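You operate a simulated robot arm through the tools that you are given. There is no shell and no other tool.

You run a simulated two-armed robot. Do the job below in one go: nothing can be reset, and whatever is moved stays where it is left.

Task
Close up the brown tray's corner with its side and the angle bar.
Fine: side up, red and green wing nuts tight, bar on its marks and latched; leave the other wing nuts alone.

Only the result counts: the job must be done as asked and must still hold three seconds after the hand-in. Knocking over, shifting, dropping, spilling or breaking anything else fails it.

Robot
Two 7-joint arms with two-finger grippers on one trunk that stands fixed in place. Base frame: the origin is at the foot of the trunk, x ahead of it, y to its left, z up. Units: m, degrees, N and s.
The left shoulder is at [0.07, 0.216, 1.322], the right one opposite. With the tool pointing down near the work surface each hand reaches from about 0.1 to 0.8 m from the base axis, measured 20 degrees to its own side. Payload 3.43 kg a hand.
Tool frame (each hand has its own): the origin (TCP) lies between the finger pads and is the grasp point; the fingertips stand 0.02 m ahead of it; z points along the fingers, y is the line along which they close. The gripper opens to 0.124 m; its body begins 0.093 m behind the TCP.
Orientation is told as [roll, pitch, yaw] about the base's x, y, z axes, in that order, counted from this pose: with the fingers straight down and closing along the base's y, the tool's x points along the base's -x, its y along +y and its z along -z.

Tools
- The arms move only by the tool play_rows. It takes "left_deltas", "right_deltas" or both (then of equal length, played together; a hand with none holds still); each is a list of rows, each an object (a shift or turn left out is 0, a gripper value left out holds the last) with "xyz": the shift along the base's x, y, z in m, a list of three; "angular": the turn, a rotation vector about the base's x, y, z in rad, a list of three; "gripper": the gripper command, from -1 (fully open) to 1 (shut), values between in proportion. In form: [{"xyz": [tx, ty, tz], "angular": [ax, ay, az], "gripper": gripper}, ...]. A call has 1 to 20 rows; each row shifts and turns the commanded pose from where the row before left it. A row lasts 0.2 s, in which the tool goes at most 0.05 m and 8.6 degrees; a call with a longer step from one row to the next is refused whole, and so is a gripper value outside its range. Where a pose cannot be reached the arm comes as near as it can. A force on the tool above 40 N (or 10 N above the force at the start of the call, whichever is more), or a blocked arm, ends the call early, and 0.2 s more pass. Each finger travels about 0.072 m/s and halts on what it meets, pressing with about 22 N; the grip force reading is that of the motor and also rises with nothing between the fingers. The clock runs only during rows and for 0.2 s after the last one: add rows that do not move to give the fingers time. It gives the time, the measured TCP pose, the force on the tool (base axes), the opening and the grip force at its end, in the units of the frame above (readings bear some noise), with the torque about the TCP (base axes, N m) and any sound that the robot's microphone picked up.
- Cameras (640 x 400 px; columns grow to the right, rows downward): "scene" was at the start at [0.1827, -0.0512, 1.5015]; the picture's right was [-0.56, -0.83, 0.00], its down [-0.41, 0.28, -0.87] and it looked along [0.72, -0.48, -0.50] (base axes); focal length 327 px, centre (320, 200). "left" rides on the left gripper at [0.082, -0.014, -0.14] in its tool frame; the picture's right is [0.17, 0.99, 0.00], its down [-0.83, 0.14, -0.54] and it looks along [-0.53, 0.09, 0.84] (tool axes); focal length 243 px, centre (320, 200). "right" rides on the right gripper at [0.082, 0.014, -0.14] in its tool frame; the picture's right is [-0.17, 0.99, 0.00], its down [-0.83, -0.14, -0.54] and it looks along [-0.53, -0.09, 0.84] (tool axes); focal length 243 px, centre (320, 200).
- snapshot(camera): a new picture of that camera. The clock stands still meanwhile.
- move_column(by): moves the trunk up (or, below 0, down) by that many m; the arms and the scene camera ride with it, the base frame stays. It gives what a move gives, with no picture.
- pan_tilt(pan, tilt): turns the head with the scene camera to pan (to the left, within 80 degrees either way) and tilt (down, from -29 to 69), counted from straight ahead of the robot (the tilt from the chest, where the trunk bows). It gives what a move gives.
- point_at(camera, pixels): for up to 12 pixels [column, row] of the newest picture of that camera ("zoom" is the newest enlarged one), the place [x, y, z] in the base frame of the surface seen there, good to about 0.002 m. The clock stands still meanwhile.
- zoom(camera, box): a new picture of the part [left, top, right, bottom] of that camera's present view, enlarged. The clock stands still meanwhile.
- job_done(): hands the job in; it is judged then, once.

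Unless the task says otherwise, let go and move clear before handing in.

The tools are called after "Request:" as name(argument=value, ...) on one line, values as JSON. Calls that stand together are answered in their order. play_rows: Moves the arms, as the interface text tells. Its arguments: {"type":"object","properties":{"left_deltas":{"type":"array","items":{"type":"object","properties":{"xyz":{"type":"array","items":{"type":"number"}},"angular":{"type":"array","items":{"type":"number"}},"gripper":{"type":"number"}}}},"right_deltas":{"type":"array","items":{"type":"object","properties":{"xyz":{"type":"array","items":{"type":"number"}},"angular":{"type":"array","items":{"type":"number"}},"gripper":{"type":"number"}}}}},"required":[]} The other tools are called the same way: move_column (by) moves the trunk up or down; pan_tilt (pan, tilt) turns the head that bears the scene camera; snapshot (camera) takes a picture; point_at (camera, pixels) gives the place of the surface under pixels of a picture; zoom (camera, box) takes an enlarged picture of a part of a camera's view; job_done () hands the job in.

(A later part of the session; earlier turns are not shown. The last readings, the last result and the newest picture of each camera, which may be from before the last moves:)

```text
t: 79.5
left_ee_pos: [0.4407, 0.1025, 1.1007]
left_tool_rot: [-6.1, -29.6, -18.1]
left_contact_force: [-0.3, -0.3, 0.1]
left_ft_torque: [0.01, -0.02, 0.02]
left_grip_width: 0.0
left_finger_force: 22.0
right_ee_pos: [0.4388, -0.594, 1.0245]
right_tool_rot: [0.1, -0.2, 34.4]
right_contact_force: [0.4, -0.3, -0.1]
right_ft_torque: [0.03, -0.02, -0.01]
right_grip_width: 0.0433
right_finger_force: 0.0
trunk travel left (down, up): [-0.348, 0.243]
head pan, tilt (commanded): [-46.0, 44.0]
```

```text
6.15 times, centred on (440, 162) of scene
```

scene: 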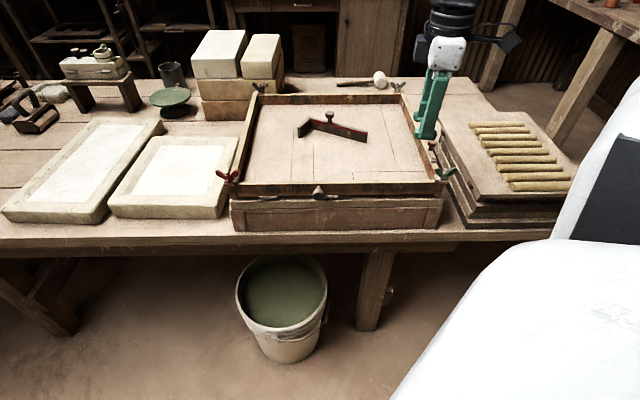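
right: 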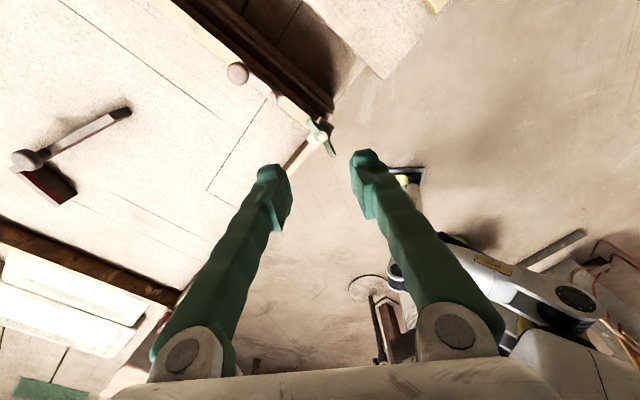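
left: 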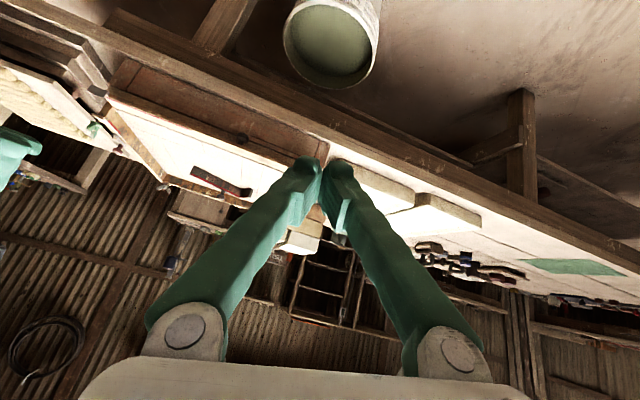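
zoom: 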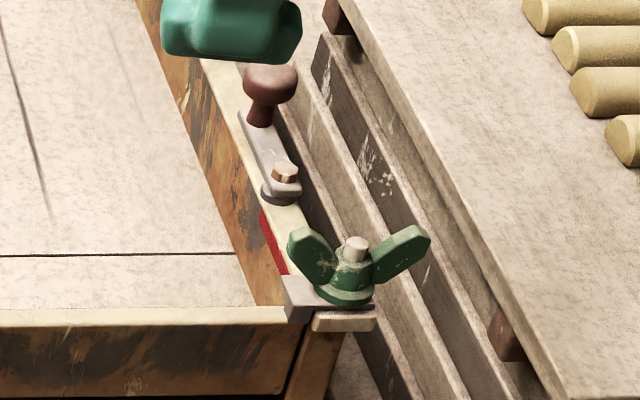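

Both nuts are tight with wings along u. Next the angle bar: its knob at about (0.733,-0.652, z 0.893-0.907) needs about 45-50° outward tilt to reach, so I'll turn the tool to yaw -33° and tilt it toward the bar while moving out over the tray at safe height.

Request:
play_rows(right_deltas=[{"xyz": [0.0163, -0.00225, 0], "angular": [0, 0, -0.131], "gripper": 0.03}, {"xyz": [0.0163, -0.00225, 0], "angular": [0, 0, -0.131]}, {"xyz": [0.0163, -0.00225, 0], "angular": [0, 0, -0.131]}, {"xyz": [0.0163, -0.00225, 0], "angular": [0, 0, -0.131]}, {"xyz": [0.0163, -0.00225, 0], "angular": [0, 0, -0.131]}, {"xyz": [0.0163, -0.00225, 0], "angular": [0, 0, -0.131]}, {"xyz": [0.0163, -0.00225, 0], "angular": [0, 0, -0.131]}, {"xyz": [0.0163, -0.00225, 0], "angular": [0, 0, -0.131]}, {"xyz": [0.0163, -0.00225, 0], "angular": [0, 0, -0.131]}, {"xyz": [0.0163, -0.00225, 0], "angular": [-0.0654, -0.1007, 0]}, {"xyz": [0.0163, -0.00225, 0], "angular": [-0.0654, -0.1007, 0]}, {"xyz": [0.0163, -0.00225, 0], "angular": [-0.0654, -0.1007, 0]}, {"xyz": [0.0163, -0.00225, 0], "angular": [-0.0654, -0.1007, 0]}, {"xyz": [0.0163, -0.00225, 0], "angular": [-0.0654, -0.1007, 0]}, {"xyz": [0.0163, -0.00225, 0], "angular": [-0.0654, -0.1007, 0]}, {"xyz": [0.0163, -0.00225, 0], "angular": [-0.0654, -0.1007, 0]}, {"xyz": [0, 0, 0]}])

Request:
snapshot(camera="scene")

Request:
snapshot(camera="right")

```text
t: 83.1
left_ee_pos: [0.4409, 0.1031, 1.0987]
left_tool_rot: [-6.3, -29.7, -17.9]
left_contact_force: [0.7, 0.2, -0.8]
left_ft_torque: [-0.03, -0.02, 0.01]
left_grip_width: 0.0002
left_finger_force: 22.0
right_ee_pos: [0.7018, -0.6297, 1.0232]
right_tool_rot: [0.3, -48.3, -33.4]
right_contact_force: [-1.6, -0.8, -0.5]
right_ft_torque: [0.02, 0.03, 0.0]
right_grip_width: 0.0598
right_finger_force: 0.1
trunk travel left (down, up): [-0.348, 0.243]
head pan, tilt (commanded): [-46.0, 44.0]
```

```text
taken
```

scene: 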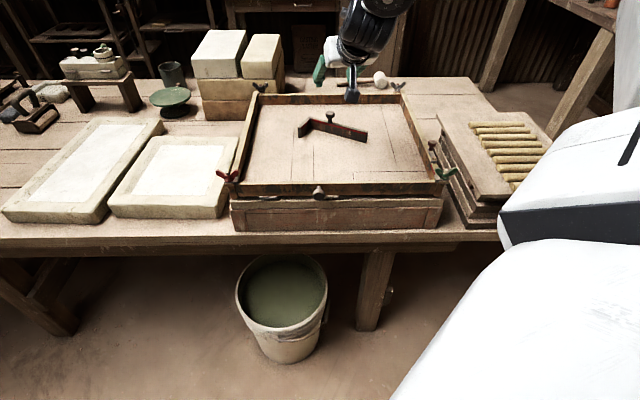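

```text
taken
```

right: 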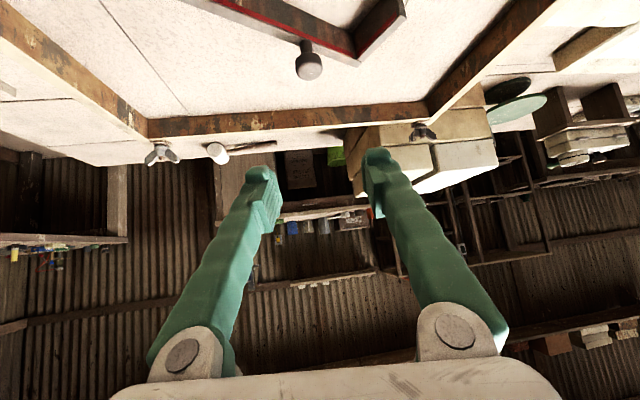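

Reached well with tilt 48°. The bar's knob is visible at right-camera px (308,60); measuring it precisely.

Request:
zoom(camera="right", box=[200, 0, 420, 130])

Request:
point_at(camera="zoom", pixels=[[310, 195], [345, 200], [310, 165], [345, 190], [320, 130], [300, 210], [450, 140], [470, 170], [590, 50], [100, 20], [330, 150], [400, 100]])

Request:
zoom(camera="scene", box=[290, 95, 380, 155])

Request:
point_at(camera="zoom", pixels=[[285, 120], [285, 135], [265, 130], [305, 130], [285, 160], [75, 215], [110, 165], [120, 175], [545, 275], [300, 190], [450, 235], [90, 195]])

```text
2.91 times, centred on (310, 65) of right
```

zoom: 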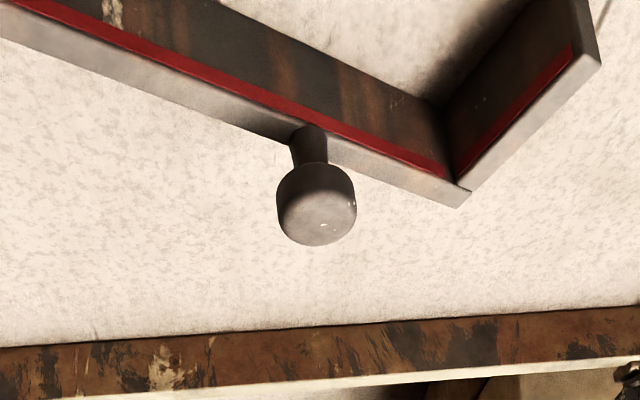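

```text
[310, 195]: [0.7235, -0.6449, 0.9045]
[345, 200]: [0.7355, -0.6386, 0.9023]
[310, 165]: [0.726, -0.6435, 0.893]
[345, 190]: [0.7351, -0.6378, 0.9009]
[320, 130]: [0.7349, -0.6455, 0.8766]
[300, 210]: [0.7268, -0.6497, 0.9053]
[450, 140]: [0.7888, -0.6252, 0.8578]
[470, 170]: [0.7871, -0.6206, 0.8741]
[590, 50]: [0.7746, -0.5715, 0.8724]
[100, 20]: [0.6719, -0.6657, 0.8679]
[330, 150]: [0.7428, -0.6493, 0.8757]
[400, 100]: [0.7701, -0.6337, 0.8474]
```

```text
6.67 times, centred on (335, 125) of scene
```

zoom: 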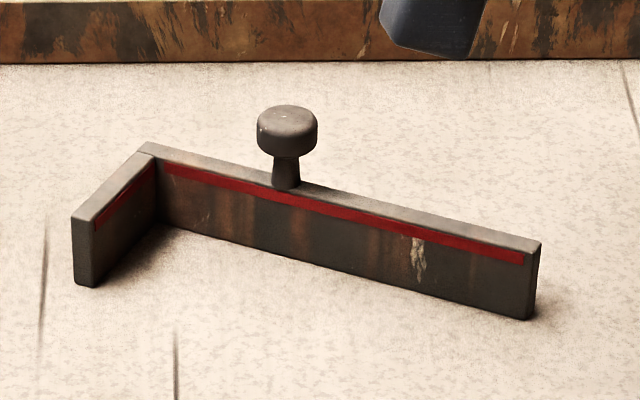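

```text
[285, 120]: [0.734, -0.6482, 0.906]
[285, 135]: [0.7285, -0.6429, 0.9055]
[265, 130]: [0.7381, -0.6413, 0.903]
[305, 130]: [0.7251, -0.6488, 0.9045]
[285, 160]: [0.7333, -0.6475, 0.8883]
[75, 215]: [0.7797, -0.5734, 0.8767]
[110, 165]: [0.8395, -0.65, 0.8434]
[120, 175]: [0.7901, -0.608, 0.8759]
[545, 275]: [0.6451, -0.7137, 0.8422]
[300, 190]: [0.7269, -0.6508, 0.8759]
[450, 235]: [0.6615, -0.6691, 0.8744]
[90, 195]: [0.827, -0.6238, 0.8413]
```

Knob centre ≈ (0.7335,-0.6495), head z 0.890-0.906, radius ≈1 cm. I'll go over it and descend to TCP z≈0.904 with the fingers open on both sides.

Request:
play_rows(right_deltas=[{"xyz": [0.0158, -0.01, -0.02]}, {"xyz": [0.0159, -0.0098, -0.02]}, {"xyz": [0, 0, -0.02]}, {"xyz": [0, 0, -0.02]}, {"xyz": [0, 0, -0.02]}, {"xyz": [0, 0, -0.012]}, {"xyz": [0, 0, 0]}])

Request:
snapshot(camera="right")

Request:
zoom(camera="scene", box=[280, 70, 390, 150])

```text
t: 84.7
left_ee_pos: [0.4402, 0.1036, 1.0996]
left_tool_rot: [-6.2, -29.7, -18.0]
left_contact_force: [-0.6, -0.9, -1.1]
left_ft_torque: [0.0, 0.0, -0.01]
left_grip_width: 0.0
left_finger_force: 21.6
right_ee_pos: [0.7335, -0.6511, 0.9099]
right_tool_rot: [0.4, -48.2, -33.4]
right_contact_force: [-0.4, -0.1, 0.1]
right_ft_torque: [0.02, -0.03, 0.01]
right_grip_width: 0.0601
right_finger_force: 0.1
trunk travel left (down, up): [-0.348, 0.243]
head pan, tilt (commanded): [-46.0, 44.0]
```

```text
taken
```

right: 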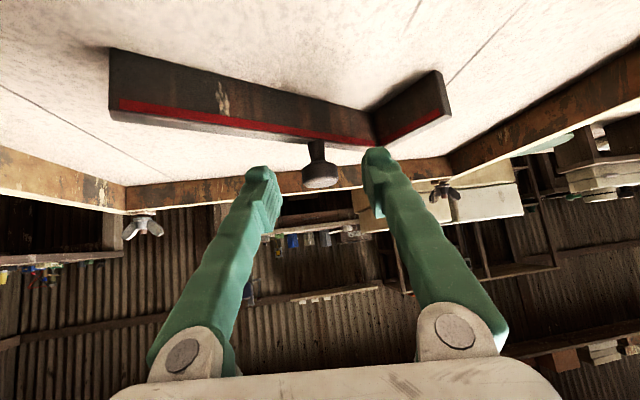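

```text
5.00 times, centred on (335, 110) of scene
```

zoom: 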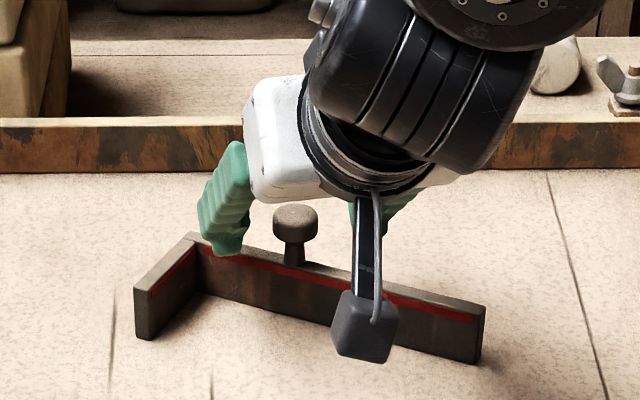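

The knob sits right between the fingertips (px (320,170)). I'll lower 5 mm and close the gripper on it.

Request:
play_rows(right_deltas=[{"xyz": [0, 0.0005, -0.005]}, {"xyz": [0, 0, 0], "gripper": 0.5}, {"gripper": 1}, {"gripper": 1}, {"gripper": 1}, {"gripper": 1}])

Request:
snapshot(camera="right")

Request:
zoom(camera="scene", box=[280, 70, 390, 150])

```text
t: 86.1
left_ee_pos: [0.4414, 0.104, 1.0989]
left_tool_rot: [-6.3, -29.8, -18.0]
left_contact_force: [-0.3, 0.7, -0.1]
left_ft_torque: [-0.01, -0.02, 0.0]
left_grip_width: 0.0002
left_finger_force: 22.3
right_ee_pos: [0.7333, -0.6507, 0.9045]
right_tool_rot: [0.4, -48.2, -33.3]
right_contact_force: [-0.8, 1.3, 0.7]
right_ft_torque: [0.04, -0.06, -0.01]
right_grip_width: 0.0231
right_finger_force: 21.7
trunk travel left (down, up): [-0.348, 0.243]
head pan, tilt (commanded): [-46.0, 44.0]
```

```text
taken
```

right: 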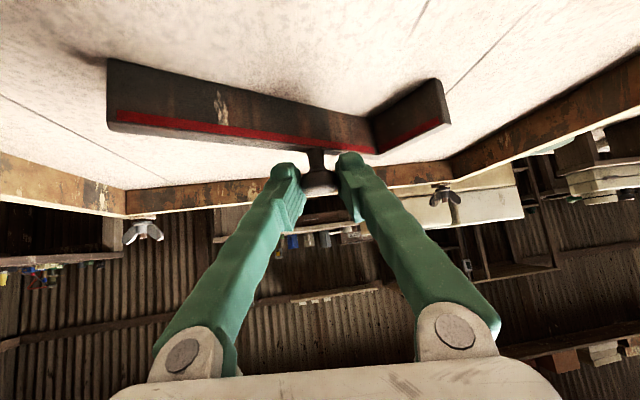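

```text
5.00 times, centred on (335, 110) of scene
```

zoom: 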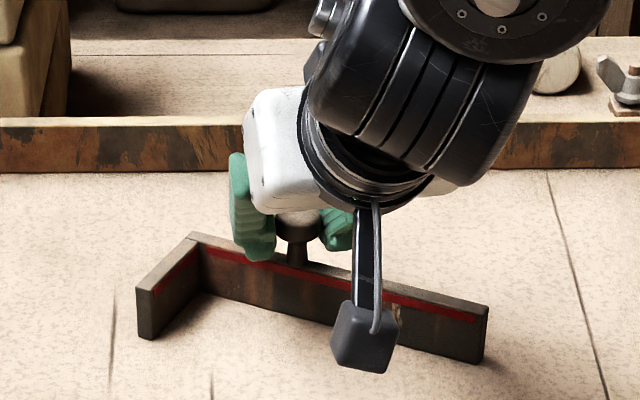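

Gripped firmly (23 mm, 21.7 N). I'll lift about 1.5 cm and check the bar hangs level.

Request:
play_rows(right_deltas=[{"xyz": [0, 0, 0.005]}, {"xyz": [0, 0, 0.01]}, {"xyz": [0, 0, 0]}, {"xyz": [0, 0, 0]}])

Request:
snapshot(camera="right")

Request:
zoom(camera="scene", box=[280, 70, 390, 150])

```text
t: 87.1
left_ee_pos: [0.4411, 0.1036, 1.0992]
left_tool_rot: [-6.1, -29.7, -18.1]
left_contact_force: [0.5, -0.4, -0.7]
left_ft_torque: [0.0, -0.01, 0.0]
left_grip_width: 0.0
left_finger_force: 22.8
right_ee_pos: [0.7328, -0.6495, 0.9207]
right_tool_rot: [0.4, -48.2, -33.3]
right_contact_force: [0.1, 0.9, -4.3]
right_ft_torque: [-0.03, 0.0, 0.04]
right_grip_width: 0.0235
right_finger_force: 22.1
trunk travel left (down, up): [-0.348, 0.243]
head pan, tilt (commanded): [-46.0, 44.0]
```

```text
taken
```

right: 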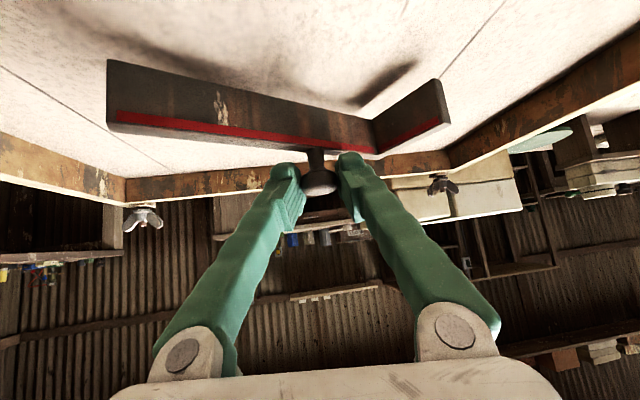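

```text
5.00 times, centred on (335, 110) of scene
```

zoom: 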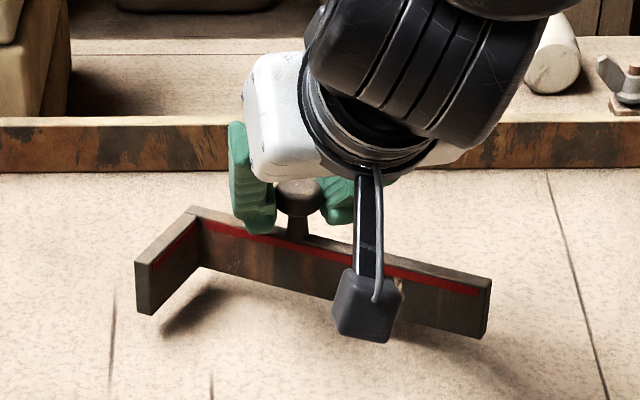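

The bar hangs level (about 4.3 N). Now I'll rotate it +23.6° about vertical and carry it low over the floor to just short of its marks (offset ~12 mm inward and away from the right side).

Request:
play_rows(right_deltas=[{"angular": [0, 0, 0.103]}, {"angular": [0, 0, 0.103]}, {"angular": [0, 0, 0.103]}, {"angular": [0, 0, 0.103]}, {"xyz": [-0.02, 0.004, 0]}, {"xyz": [-0.03, 0.006, 0]}, {"xyz": [-0.035, 0.0075, 0]}, {"xyz": [-0.035, 0.0075, 0]}, {"xyz": [-0.0325, 0.007, 0]}, {"xyz": [-0.025, 0.006, 0]}, {"xyz": [-0.02, 0.004, 0]}, {"xyz": [0, 0, 0]}])

Request:
snapshot(camera="scene")

Request:
snapshot(camera="right")

```text
t: 89.7
left_ee_pos: [0.4408, 0.1042, 1.0988]
left_tool_rot: [-6.0, -29.6, -18.1]
left_contact_force: [-0.2, 1.2, 0.4]
left_ft_torque: [-0.01, 0.05, -0.02]
left_grip_width: 0.0
left_finger_force: 22.3
right_ee_pos: [0.5355, -0.6092, 0.92]
right_tool_rot: [0.3, -48.2, -9.7]
right_contact_force: [0.3, -0.3, -4.8]
right_ft_torque: [-0.02, -0.03, 0.03]
right_grip_width: 0.0235
right_finger_force: 22.7
trunk travel left (down, up): [-0.348, 0.243]
head pan, tilt (commanded): [-46.0, 44.0]
```

```text
taken
```

scene: 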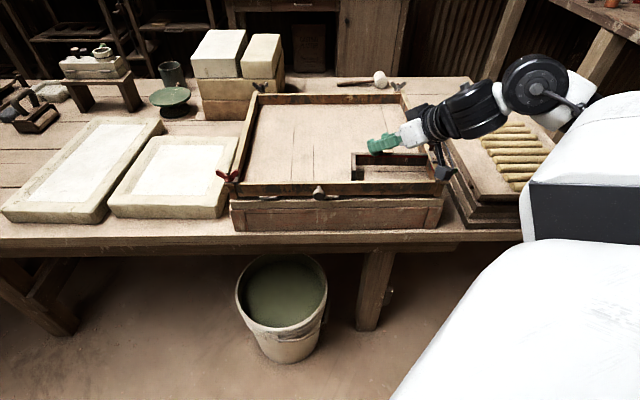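

```text
taken
```

right: 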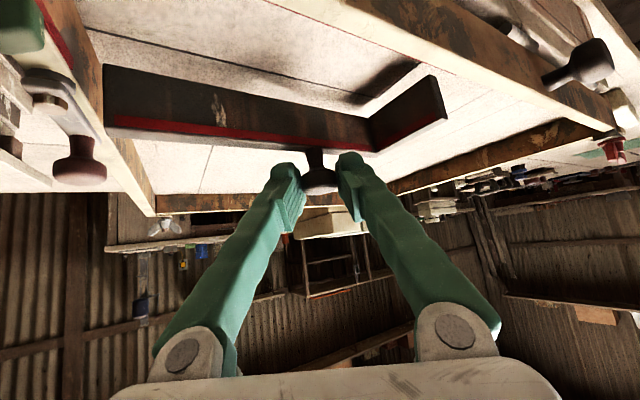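

The bar hovers near its place. I'll zoom in and measure its edges against the dashed outline.

Request:
zoom(camera="scene", box=[340, 130, 460, 205])

Request:
zoom(camera="right", box=[80, 40, 480, 200])

```text
5.33 times, centred on (400, 168) of scene
```

zoom: 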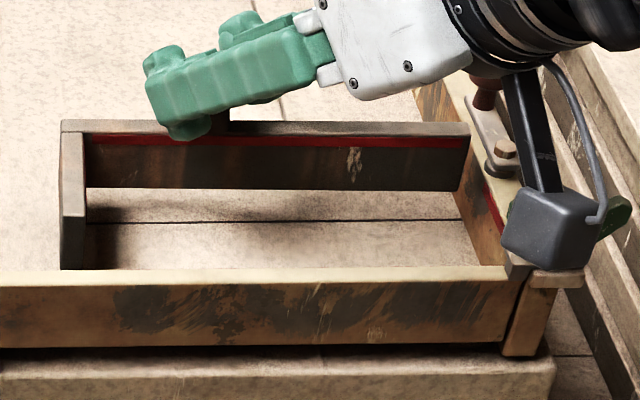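

```text
1.60 times, centred on (280, 120) of right
```

zoom: 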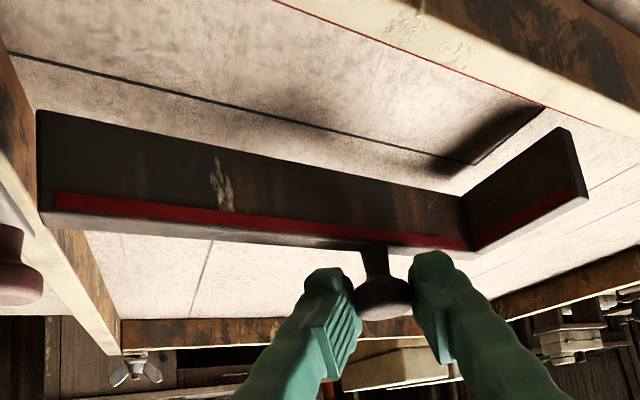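

Request:
zoom(camera="scene", box=[340, 130, 460, 205])

Request:
point_at(camera="zoom", pixels=[[550, 230], [520, 262], [560, 265], [615, 215], [100, 127], [250, 127], [400, 130], [460, 133], [65, 130], [70, 200], [72, 145], [465, 160]])

Request:
point_at(camera="zoom", pixels=[[470, 185], [475, 215], [450, 187], [445, 150], [85, 265], [70, 260], [300, 275], [300, 185], [200, 185], [77, 205], [505, 150], [500, 170]])

```text
5.33 times, centred on (400, 168) of scene
```

zoom: 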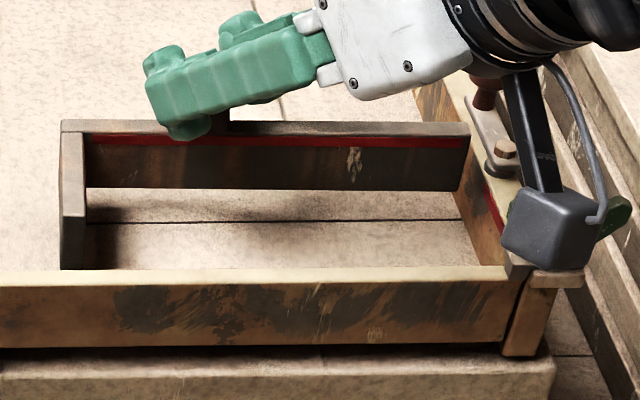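

```text
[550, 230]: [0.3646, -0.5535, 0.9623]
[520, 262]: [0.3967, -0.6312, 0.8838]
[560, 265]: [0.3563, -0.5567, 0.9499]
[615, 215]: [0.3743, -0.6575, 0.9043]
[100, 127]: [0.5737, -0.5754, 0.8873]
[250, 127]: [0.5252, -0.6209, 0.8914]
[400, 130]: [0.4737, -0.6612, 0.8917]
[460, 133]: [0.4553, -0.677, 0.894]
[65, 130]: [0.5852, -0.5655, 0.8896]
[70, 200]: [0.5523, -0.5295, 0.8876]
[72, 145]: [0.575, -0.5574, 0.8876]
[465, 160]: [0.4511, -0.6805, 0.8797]
```

```text
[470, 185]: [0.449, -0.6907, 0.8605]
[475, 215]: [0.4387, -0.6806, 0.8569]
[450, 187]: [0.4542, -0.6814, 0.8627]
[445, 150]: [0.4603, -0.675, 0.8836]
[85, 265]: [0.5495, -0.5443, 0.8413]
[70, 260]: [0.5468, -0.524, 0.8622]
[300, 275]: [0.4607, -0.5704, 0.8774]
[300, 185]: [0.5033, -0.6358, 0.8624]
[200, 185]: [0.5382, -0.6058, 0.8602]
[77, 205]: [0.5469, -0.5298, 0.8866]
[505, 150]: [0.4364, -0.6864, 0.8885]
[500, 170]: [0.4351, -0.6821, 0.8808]
```

The bar measures about 3° short in rotation, its outer corner at u≈-0.014, outer face v≈0.822 (target -0.010, 0.802). I'll rotate +3° and shift by (-0.0166,+0.011) while still lifted, then re-measure.

Request:
play_rows(right_deltas=[{"angular": [0, 0, 0.025]}, {"angular": [0, 0, 0.025]}, {"xyz": [-0.0055, 0.0037, 0]}, {"xyz": [-0.0055, 0.0037, 0]}, {"xyz": [-0.0056, 0.0036, 0]}, {"xyz": [0, 0, 0]}, {"xyz": [0, 0, 0]}])

Request:
zoom(camera="right", box=[80, 20, 480, 200])

Request:
zoom(camera="scene", box=[340, 130, 460, 205])

Request:
point_at(camera="zoom", pixels=[[52, 150], [52, 200], [58, 250], [60, 145], [200, 205], [300, 203], [400, 202], [450, 202], [470, 165], [250, 140], [400, 143], [465, 190]])

```text
t: 91.3
left_ee_pos: [0.4416, 0.1036, 1.0997]
left_tool_rot: [-6.1, -29.7, -18.0]
left_contact_force: [-0.3, -1.1, 0.1]
left_ft_torque: [0.04, 0.04, 0.02]
left_grip_width: 0.0001
left_finger_force: 21.9
right_ee_pos: [0.5188, -0.5994, 0.9203]
right_tool_rot: [0.4, -48.2, -6.9]
right_contact_force: [1.2, -0.8, -4.3]
right_ft_torque: [-0.02, -0.06, -0.13]
right_grip_width: 0.0237
right_finger_force: 21.7
trunk travel left (down, up): [-0.348, 0.243]
head pan, tilt (commanded): [-46.0, 44.0]
```

```text
1.60 times, centred on (280, 110) of right
```

zoom: 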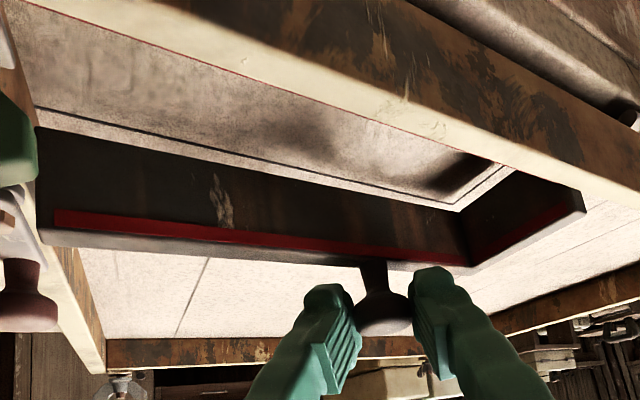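

```text
5.33 times, centred on (400, 168) of scene
```

zoom: 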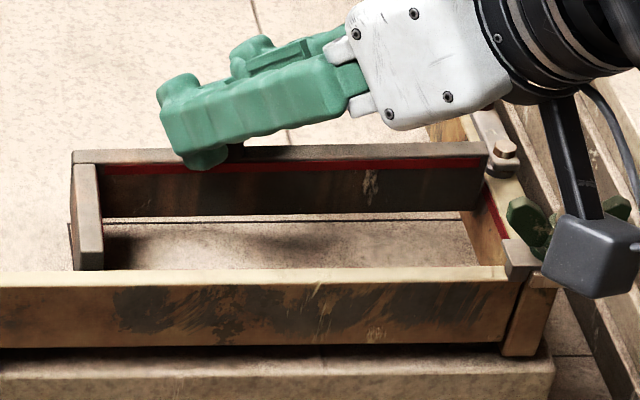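

```text
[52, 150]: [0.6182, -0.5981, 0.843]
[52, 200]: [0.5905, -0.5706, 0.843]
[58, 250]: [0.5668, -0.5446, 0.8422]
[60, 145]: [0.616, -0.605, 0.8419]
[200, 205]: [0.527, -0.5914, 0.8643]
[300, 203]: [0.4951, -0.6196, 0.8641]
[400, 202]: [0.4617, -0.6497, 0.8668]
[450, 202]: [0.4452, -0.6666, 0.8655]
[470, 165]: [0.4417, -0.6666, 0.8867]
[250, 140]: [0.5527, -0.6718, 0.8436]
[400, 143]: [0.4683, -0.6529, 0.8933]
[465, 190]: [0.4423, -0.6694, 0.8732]
```

The bar is close: inner face at v≈0.786-0.791 (target 0.789) with ~2.4° still to turn. I'll look closely at both ends.

Request:
zoom(camera="scene", box=[340, 150, 380, 190])

Request:
point_at(camera="zoom", pixels=[[190, 100], [250, 130], [200, 270], [210, 330], [230, 200], [195, 150], [300, 340], [180, 230], [185, 310], [330, 105]])

Request:
zoom(camera="scene", box=[410, 140, 450, 190])

Request:
point_at(camera="zoom", pixels=[[290, 160], [260, 190], [280, 240], [330, 180], [345, 260], [300, 290], [360, 150], [240, 250], [390, 240], [300, 140]])

```text
10.00 times, centred on (360, 170) of scene
```

zoom: 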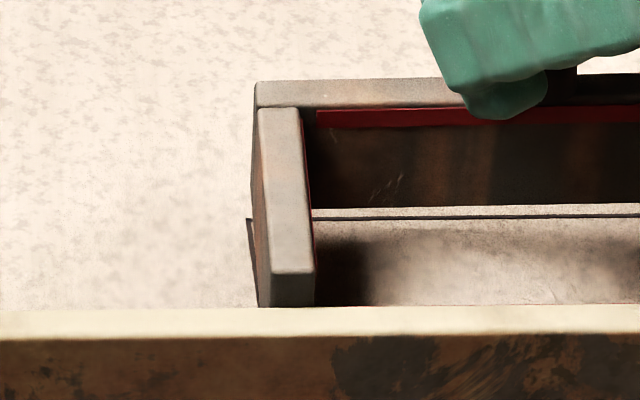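

```text
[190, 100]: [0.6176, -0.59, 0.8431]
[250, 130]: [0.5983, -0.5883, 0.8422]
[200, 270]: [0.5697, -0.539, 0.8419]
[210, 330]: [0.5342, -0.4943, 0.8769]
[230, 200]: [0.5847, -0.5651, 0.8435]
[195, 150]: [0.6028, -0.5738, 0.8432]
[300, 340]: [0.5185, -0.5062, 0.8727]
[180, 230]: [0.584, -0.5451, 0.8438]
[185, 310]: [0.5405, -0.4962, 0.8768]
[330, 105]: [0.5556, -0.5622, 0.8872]
```

```text
8.00 times, centred on (430, 165) of scene
```

zoom: 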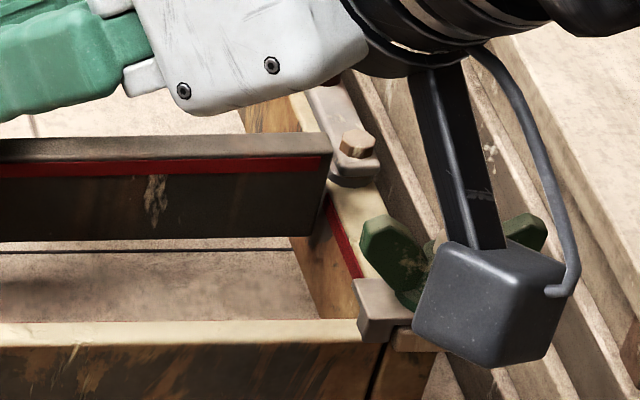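

```text
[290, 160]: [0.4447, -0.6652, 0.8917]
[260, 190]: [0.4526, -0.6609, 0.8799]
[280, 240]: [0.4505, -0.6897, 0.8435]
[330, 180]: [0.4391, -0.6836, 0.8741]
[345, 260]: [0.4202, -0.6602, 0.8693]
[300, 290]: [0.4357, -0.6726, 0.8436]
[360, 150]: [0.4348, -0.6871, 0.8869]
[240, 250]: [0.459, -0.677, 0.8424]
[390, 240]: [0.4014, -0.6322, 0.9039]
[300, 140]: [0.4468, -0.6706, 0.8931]
```

Request:
point_at(camera="zoom", pixels=[[316, 145], [318, 170], [316, 200], [312, 225], [310, 140], [328, 160]])

Request:
zoom(camera="scene", box=[340, 150, 380, 190])

Request:
point_at(camera="zoom", pixels=[[280, 120], [280, 250], [258, 130], [262, 220], [264, 280], [305, 255], [262, 92], [300, 92], [400, 92], [290, 290], [350, 180], [350, 112]])

```text
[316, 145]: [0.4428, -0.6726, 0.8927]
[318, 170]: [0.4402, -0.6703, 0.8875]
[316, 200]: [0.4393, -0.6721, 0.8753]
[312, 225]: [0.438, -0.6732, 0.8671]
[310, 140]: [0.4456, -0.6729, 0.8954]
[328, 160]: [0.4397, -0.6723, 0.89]
```

```text
10.00 times, centred on (360, 170) of scene
```

zoom: 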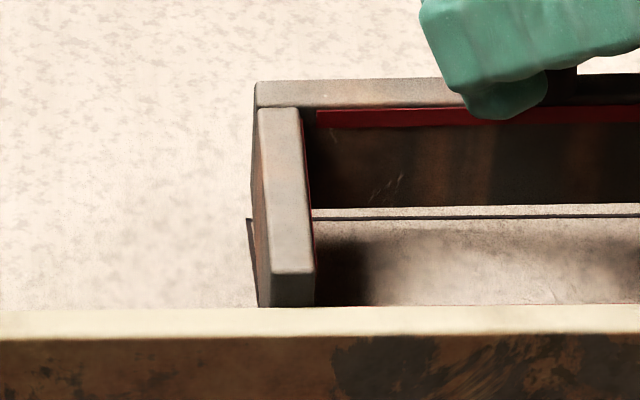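

```text
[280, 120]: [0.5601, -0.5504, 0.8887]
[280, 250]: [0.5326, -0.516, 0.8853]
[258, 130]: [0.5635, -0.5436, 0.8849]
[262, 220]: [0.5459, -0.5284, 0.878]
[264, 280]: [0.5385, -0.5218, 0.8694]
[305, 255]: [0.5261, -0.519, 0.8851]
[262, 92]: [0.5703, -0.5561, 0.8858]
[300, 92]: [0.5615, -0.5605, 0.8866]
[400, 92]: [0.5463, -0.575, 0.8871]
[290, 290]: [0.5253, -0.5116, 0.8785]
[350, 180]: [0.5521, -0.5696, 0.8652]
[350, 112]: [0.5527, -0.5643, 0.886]
```

The bar droops slightly about its long axis (short arm a few mm low), so it'll be best to set it down flat and fine-tune by sliding. I'll rotate +2.5° and lower to the original grasp height (TCP z≈0.9045).

Request:
play_rows(right_deltas=[{"angular": [0, 0, 0.022], "xyz": [0.001, -0.001, 0]}, {"angular": [0, 0, 0.022], "xyz": [0.001, -0.001, 0]}, {"xyz": [0, 0, -0.005]}, {"xyz": [0, 0, -0.005]}, {"xyz": [0, 0, -0.004]}, {"xyz": [0, 0, -0.002]}, {"xyz": [0, 0, 0]}])

Request:
zoom(camera="scene", box=[340, 130, 460, 205])

```text
t: 92.9
left_ee_pos: [0.4409, 0.1039, 1.1013]
left_tool_rot: [-6.0, -29.7, -18.1]
left_contact_force: [-0.2, -0.1, 0.6]
left_ft_torque: [0.0, -0.03, 0.01]
left_grip_width: 0.0
left_finger_force: 22.0
right_ee_pos: [0.5219, -0.6004, 0.9064]
right_tool_rot: [0.3, -48.3, -4.5]
right_contact_force: [0.9, -6.3, 4.3]
right_ft_torque: [-0.06, -0.05, -0.02]
right_grip_width: 0.0237
right_finger_force: 22.0
trunk travel left (down, up): [-0.348, 0.243]
head pan, tilt (commanded): [-46.0, 44.0]
```

```text
5.33 times, centred on (400, 168) of scene
```

zoom: 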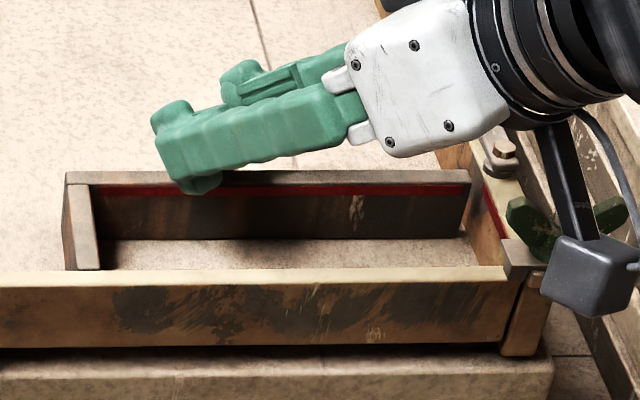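

The bar touches the floor now (4 N up). I'll measure its pose again at both ends.

Request:
zoom(camera="scene", box=[340, 150, 380, 190])

Request:
point_at(camera="zoom", pixels=[[262, 130], [300, 125], [400, 128], [240, 120], [275, 180], [290, 260], [245, 200], [255, 280], [350, 170], [350, 240], [300, 300], [310, 230]])

Request:
zoom(camera="scene", box=[410, 140, 450, 190])

Request:
point_at(camera="zoom", pixels=[[280, 185], [230, 185], [100, 185], [285, 210], [280, 260], [100, 240], [200, 240], [305, 185], [100, 285], [250, 175], [270, 280], [310, 260]])

```text
10.00 times, centred on (360, 170) of scene
```

zoom: 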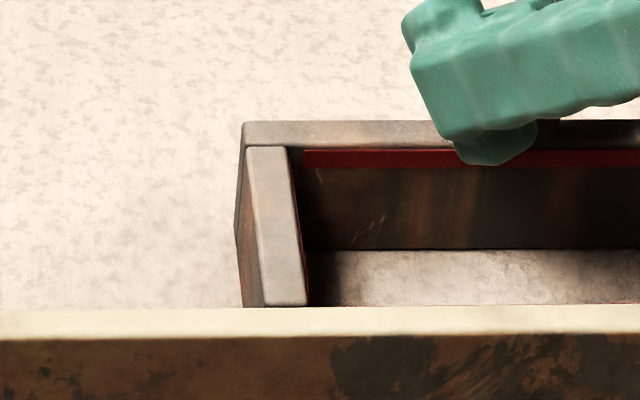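

```text
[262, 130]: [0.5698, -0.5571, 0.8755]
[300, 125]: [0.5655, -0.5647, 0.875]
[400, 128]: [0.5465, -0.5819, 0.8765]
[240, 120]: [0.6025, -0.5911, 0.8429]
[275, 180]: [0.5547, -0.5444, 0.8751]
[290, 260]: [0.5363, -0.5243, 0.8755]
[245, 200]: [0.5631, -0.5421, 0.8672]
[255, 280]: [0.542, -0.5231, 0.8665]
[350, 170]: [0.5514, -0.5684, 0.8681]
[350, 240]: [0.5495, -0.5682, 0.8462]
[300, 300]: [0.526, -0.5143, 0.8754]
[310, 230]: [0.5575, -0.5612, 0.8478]
```

```text
8.00 times, centred on (430, 165) of scene
```

zoom: 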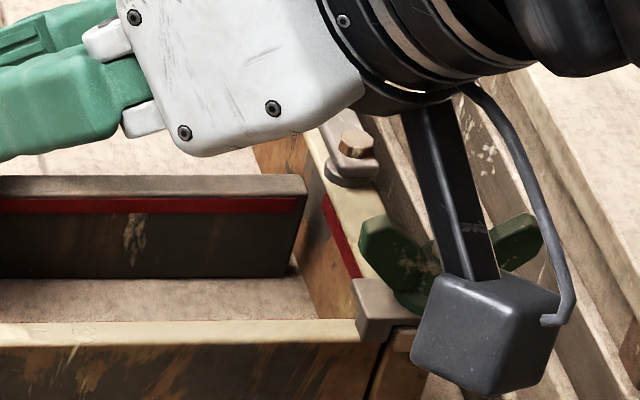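

```text
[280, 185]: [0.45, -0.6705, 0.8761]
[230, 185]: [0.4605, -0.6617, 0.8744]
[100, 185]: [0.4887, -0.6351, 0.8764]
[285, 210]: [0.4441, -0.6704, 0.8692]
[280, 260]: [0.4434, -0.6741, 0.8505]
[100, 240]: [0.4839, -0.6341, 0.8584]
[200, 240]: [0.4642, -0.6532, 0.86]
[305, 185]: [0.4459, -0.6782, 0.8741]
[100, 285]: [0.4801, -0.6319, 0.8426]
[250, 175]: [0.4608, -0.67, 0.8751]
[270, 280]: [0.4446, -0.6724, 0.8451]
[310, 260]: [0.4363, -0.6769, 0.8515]
```

The bar lies flat (top z 0.875-0.876), long arm parallel (inner face v≈0.790 along its length), but its outer short face is at u≈-0.014 vs. the mark at -0.010. I'll slide it 4 mm along +u toward the right side.

Request:
play_rows(right_deltas=[{"xyz": [-0.0014, -0.0014, 0.0005]}, {"xyz": [-0.0014, -0.0014, 0]}, {"xyz": [0, 0, 0]}, {"xyz": [0, 0, 0]}])

Request:
zoom(camera="scene", box=[340, 150, 380, 190])

Request:
point_at(camera="zoom", pixels=[[262, 130], [300, 128], [400, 130], [280, 180], [295, 260], [250, 200], [258, 240], [260, 280], [350, 170], [350, 240], [305, 295], [270, 200]])

Request:
zoom(camera="scene", box=[410, 140, 450, 190])

Request:
point_at(camera="zoom", pixels=[[280, 185], [230, 185], [100, 185], [290, 210], [285, 260], [100, 240], [200, 240], [308, 185], [300, 230], [250, 175], [320, 240], [330, 260]])

```text
t: 93.9
left_ee_pos: [0.4407, 0.1048, 1.0993]
left_tool_rot: [-6.3, -29.6, -18.0]
left_contact_force: [0.4, 0.1, 0.3]
left_ft_torque: [-0.02, 0.01, -0.03]
left_grip_width: 0.0001
left_finger_force: 22.2
right_ee_pos: [0.5187, -0.6013, 0.9049]
right_tool_rot: [0.3, -48.2, -4.3]
right_contact_force: [-0.2, 3.2, 2.0]
right_ft_torque: [0.09, 0.08, -0.01]
right_grip_width: 0.0235
right_finger_force: 22.5
trunk travel left (down, up): [-0.348, 0.243]
head pan, tilt (commanded): [-46.0, 44.0]
```

```text
10.00 times, centred on (360, 170) of scene
```

zoom: 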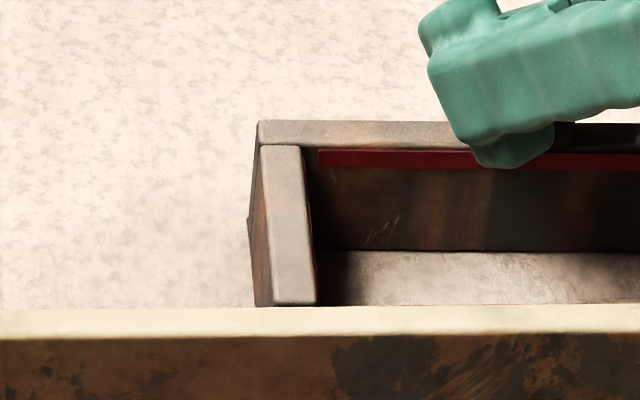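

```text
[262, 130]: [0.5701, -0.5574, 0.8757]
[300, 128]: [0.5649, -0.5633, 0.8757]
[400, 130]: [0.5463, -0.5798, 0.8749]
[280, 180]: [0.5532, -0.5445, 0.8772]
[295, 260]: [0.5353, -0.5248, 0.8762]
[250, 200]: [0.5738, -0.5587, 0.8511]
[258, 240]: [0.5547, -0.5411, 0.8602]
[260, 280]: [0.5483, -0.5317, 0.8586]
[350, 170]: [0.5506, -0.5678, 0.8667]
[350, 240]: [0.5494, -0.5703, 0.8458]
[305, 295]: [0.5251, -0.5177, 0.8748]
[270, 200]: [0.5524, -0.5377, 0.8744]
```

```text
8.00 times, centred on (430, 165) of scene
```

zoom: 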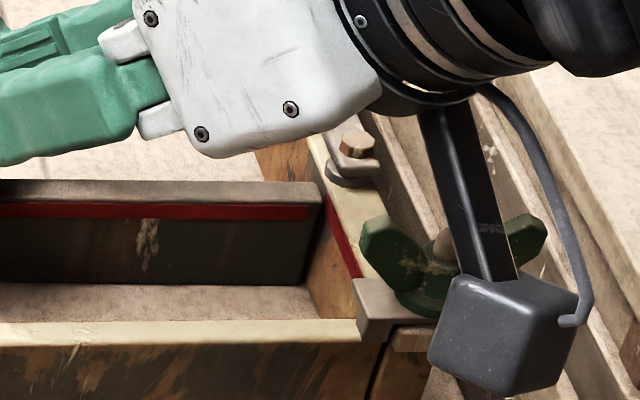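

```text
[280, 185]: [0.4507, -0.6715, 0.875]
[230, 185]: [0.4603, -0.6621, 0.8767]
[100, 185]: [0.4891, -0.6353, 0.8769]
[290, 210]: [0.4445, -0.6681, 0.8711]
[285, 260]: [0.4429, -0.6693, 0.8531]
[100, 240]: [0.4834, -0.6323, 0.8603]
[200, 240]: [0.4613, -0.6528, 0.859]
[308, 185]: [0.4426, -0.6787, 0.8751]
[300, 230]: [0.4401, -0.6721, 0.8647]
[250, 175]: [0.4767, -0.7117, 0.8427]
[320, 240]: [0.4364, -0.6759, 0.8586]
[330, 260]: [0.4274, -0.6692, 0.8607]
```

Now the outer short face is at u≈-0.0105 (on the mark), but the long arm shows ~1.8° skew (inner face v 0.791 left, 0.7865 right). I'll rotate +1.5° in place.

Request:
play_rows(right_deltas=[{"angular": [0, 0, 0.014]}, {"angular": [0, 0, 0.014]}, {"xyz": [0, 0, 0]}, {"xyz": [0, 0, 0]}])

Request:
zoom(camera="scene", box=[340, 150, 380, 190])

Request:
point_at(camera="zoom", pixels=[[262, 130], [300, 128], [400, 130], [280, 180], [295, 260], [252, 200], [258, 240], [260, 280], [350, 170], [350, 235], [305, 295], [450, 200]])

Request:
zoom(camera="scene", box=[410, 140, 450, 190])

Request:
point_at(camera="zoom", pixels=[[280, 185], [100, 185], [290, 210], [285, 250], [100, 240], [200, 240], [308, 185], [298, 230], [20, 240], [150, 255], [250, 255], [320, 240]])

Request:
zoom(camera="right", box=[60, 20, 480, 220])

```text
t: 94.9
left_ee_pos: [0.4402, 0.1034, 1.0988]
left_tool_rot: [-6.3, -29.7, -18.1]
left_contact_force: [0.4, -0.5, 0.0]
left_ft_torque: [0.0, 0.03, -0.02]
left_grip_width: 0.0
left_finger_force: 22.4
right_ee_pos: [0.5179, -0.603, 0.9059]
right_tool_rot: [0.4, -48.2, -2.8]
right_contact_force: [1.6, -0.4, -0.8]
right_ft_torque: [-0.02, 0.09, -0.04]
right_grip_width: 0.0237
right_finger_force: 22.3
trunk travel left (down, up): [-0.348, 0.243]
head pan, tilt (commanded): [-46.0, 44.0]
```

```text
10.00 times, centred on (360, 170) of scene
```

zoom: 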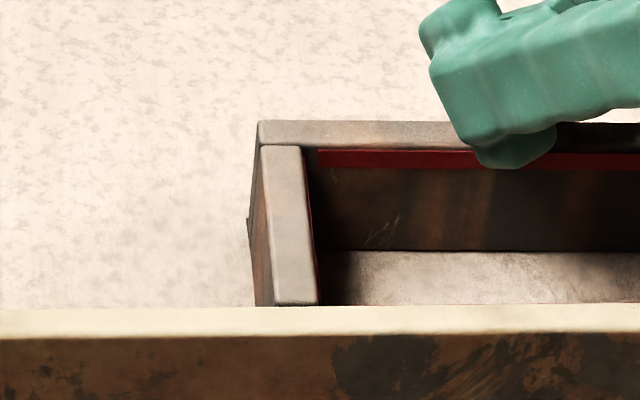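

```text
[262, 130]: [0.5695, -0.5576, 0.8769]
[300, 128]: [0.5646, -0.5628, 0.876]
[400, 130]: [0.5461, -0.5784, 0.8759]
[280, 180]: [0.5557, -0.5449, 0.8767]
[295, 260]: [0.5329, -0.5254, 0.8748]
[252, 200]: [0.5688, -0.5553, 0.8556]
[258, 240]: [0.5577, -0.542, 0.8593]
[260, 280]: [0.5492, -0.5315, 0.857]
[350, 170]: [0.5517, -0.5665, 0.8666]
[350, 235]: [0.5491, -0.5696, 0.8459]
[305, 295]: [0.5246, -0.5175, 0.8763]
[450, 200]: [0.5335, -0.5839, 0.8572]
```

```text
8.00 times, centred on (430, 165) of scene
```

zoom: 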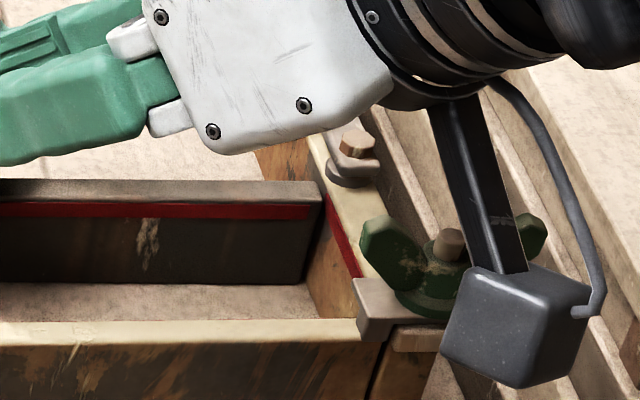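

```text
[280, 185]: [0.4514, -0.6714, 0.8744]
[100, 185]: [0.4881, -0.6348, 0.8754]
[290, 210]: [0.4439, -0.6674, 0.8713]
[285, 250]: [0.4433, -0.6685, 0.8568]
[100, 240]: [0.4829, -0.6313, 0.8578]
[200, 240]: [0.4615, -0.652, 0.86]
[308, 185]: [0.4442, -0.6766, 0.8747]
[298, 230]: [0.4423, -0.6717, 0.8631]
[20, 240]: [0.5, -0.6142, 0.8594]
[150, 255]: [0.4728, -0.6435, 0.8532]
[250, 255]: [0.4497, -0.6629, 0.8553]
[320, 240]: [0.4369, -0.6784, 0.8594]
```

```text
1.52 times, centred on (270, 120) of right
```

zoom: 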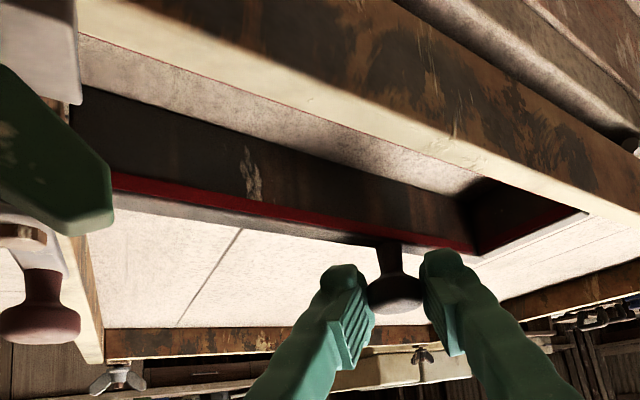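

The bar didn't follow that small turn (still ≈1.6° skew). I'll turn a bit more (+3°) to overcome the slip and re-measure.

Request:
play_rows(right_deltas=[{"angular": [0, 0, 0.025], "xyz": [0, 0, 0.0005]}, {"angular": [0, 0, 0.025]}, {"xyz": [0, 0, 0]}, {"xyz": [0, 0, 0]}])

Request:
zoom(camera="scene", box=[340, 150, 380, 190])

Request:
point_at(camera="zoom", pixels=[[300, 128], [280, 180], [295, 260], [254, 200], [260, 240], [262, 280], [350, 170], [350, 200], [350, 235], [305, 295], [420, 200], [450, 220]])

Request:
zoom(camera="scene", box=[410, 140, 450, 190])

Request:
point_at(camera="zoom", pixels=[[280, 185], [290, 210], [285, 250], [100, 240], [200, 240], [308, 185], [298, 230], [20, 240], [150, 255], [250, 255], [60, 260], [320, 240]])

```text
t: 95.9
left_ee_pos: [0.4404, 0.1032, 1.1004]
left_tool_rot: [-6.2, -29.7, -18.0]
left_contact_force: [-0.3, 0.6, -0.2]
left_ft_torque: [0.0, 0.03, 0.05]
left_grip_width: 0.0
left_finger_force: 21.7
right_ee_pos: [0.5192, -0.6015, 0.9044]
right_tool_rot: [0.4, -48.2, 0.1]
right_contact_force: [1.9, -1.1, -1.6]
right_ft_torque: [-0.01, 0.05, 0.0]
right_grip_width: 0.0234
right_finger_force: 22.4
trunk travel left (down, up): [-0.348, 0.243]
head pan, tilt (commanded): [-46.0, 44.0]
```

```text
10.00 times, centred on (360, 170) of scene
```

zoom: 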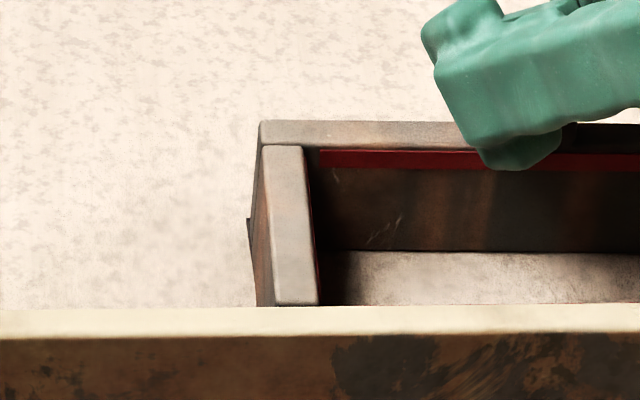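

```text
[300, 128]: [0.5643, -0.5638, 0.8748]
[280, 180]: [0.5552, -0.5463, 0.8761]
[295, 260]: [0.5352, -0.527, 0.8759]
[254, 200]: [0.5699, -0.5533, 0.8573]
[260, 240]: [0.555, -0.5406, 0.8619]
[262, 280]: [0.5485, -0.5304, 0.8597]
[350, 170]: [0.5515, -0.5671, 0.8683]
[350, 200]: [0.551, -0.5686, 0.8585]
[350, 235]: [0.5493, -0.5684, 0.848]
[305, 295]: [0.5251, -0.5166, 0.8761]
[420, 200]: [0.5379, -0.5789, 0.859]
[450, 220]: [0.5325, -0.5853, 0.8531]
```

```text
8.00 times, centred on (430, 165) of scene
```

zoom: 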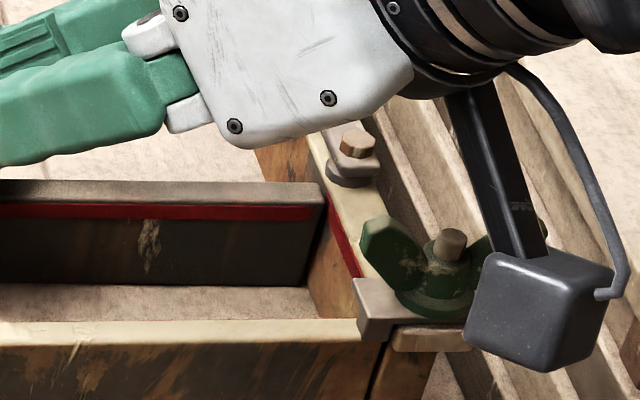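

```text
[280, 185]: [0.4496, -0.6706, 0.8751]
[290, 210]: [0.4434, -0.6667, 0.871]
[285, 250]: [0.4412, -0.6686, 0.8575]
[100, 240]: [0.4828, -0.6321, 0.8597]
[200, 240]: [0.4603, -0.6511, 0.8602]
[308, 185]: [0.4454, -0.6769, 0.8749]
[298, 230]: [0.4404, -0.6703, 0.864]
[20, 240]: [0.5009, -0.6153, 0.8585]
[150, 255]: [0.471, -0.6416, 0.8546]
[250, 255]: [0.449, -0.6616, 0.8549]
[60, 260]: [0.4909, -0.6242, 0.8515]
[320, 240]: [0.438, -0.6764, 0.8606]
```

The round knob slips in the grip, so the fine angle won't transfer. I'll release the knob, lift off, and then pinch the long arm itself between flat pads (closing along v) to square it up.

Request:
play_rows(right_deltas=[{"gripper": 0.6}, {"gripper": 0.2}, {"gripper": 0.0}, {"xyz": [0, 0, 0]}, {"xyz": [0, 0, 0.02]}, {"xyz": [0, 0, 0.03]}, {"xyz": [0, 0, 0.04]}, {"xyz": [0, 0, 0]}])

Request:
snapshot(camera="scene")

Request:
snapshot(camera="right")

```text
t: 97.7
left_ee_pos: [0.4412, 0.1024, 1.0999]
left_tool_rot: [-6.2, -29.7, -18.1]
left_contact_force: [-0.3, -0.1, 0.4]
left_ft_torque: [0.02, -0.02, -0.02]
left_grip_width: 0.0
left_finger_force: 21.7
right_ee_pos: [0.5193, -0.602, 0.9959]
right_tool_rot: [0.4, -48.2, 0.1]
right_contact_force: [-0.2, -0.3, -0.9]
right_ft_torque: [0.01, 0.02, 0.02]
right_grip_width: 0.0619
right_finger_force: 0.2
trunk travel left (down, up): [-0.348, 0.243]
head pan, tilt (commanded): [-46.0, 44.0]
```

```text
taken
```

scene: 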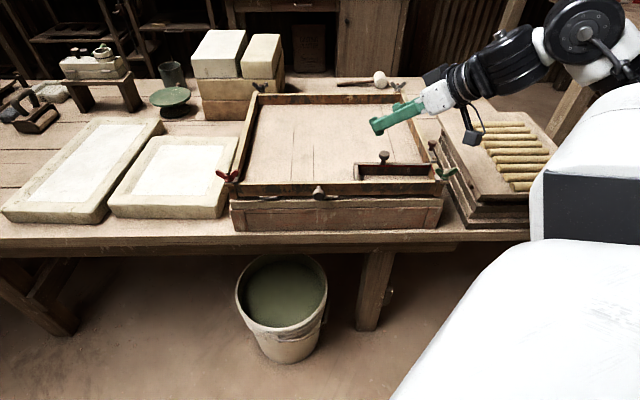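

```text
taken
```

right: 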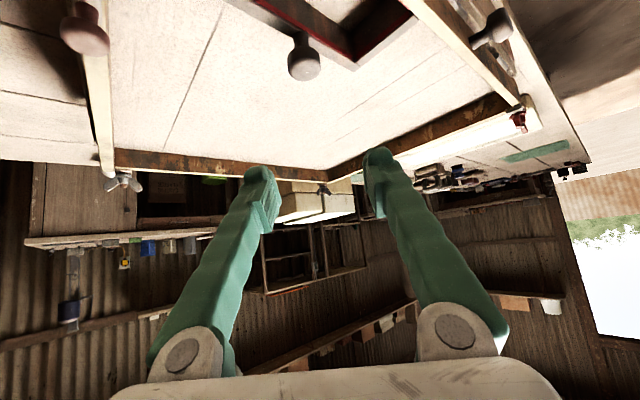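

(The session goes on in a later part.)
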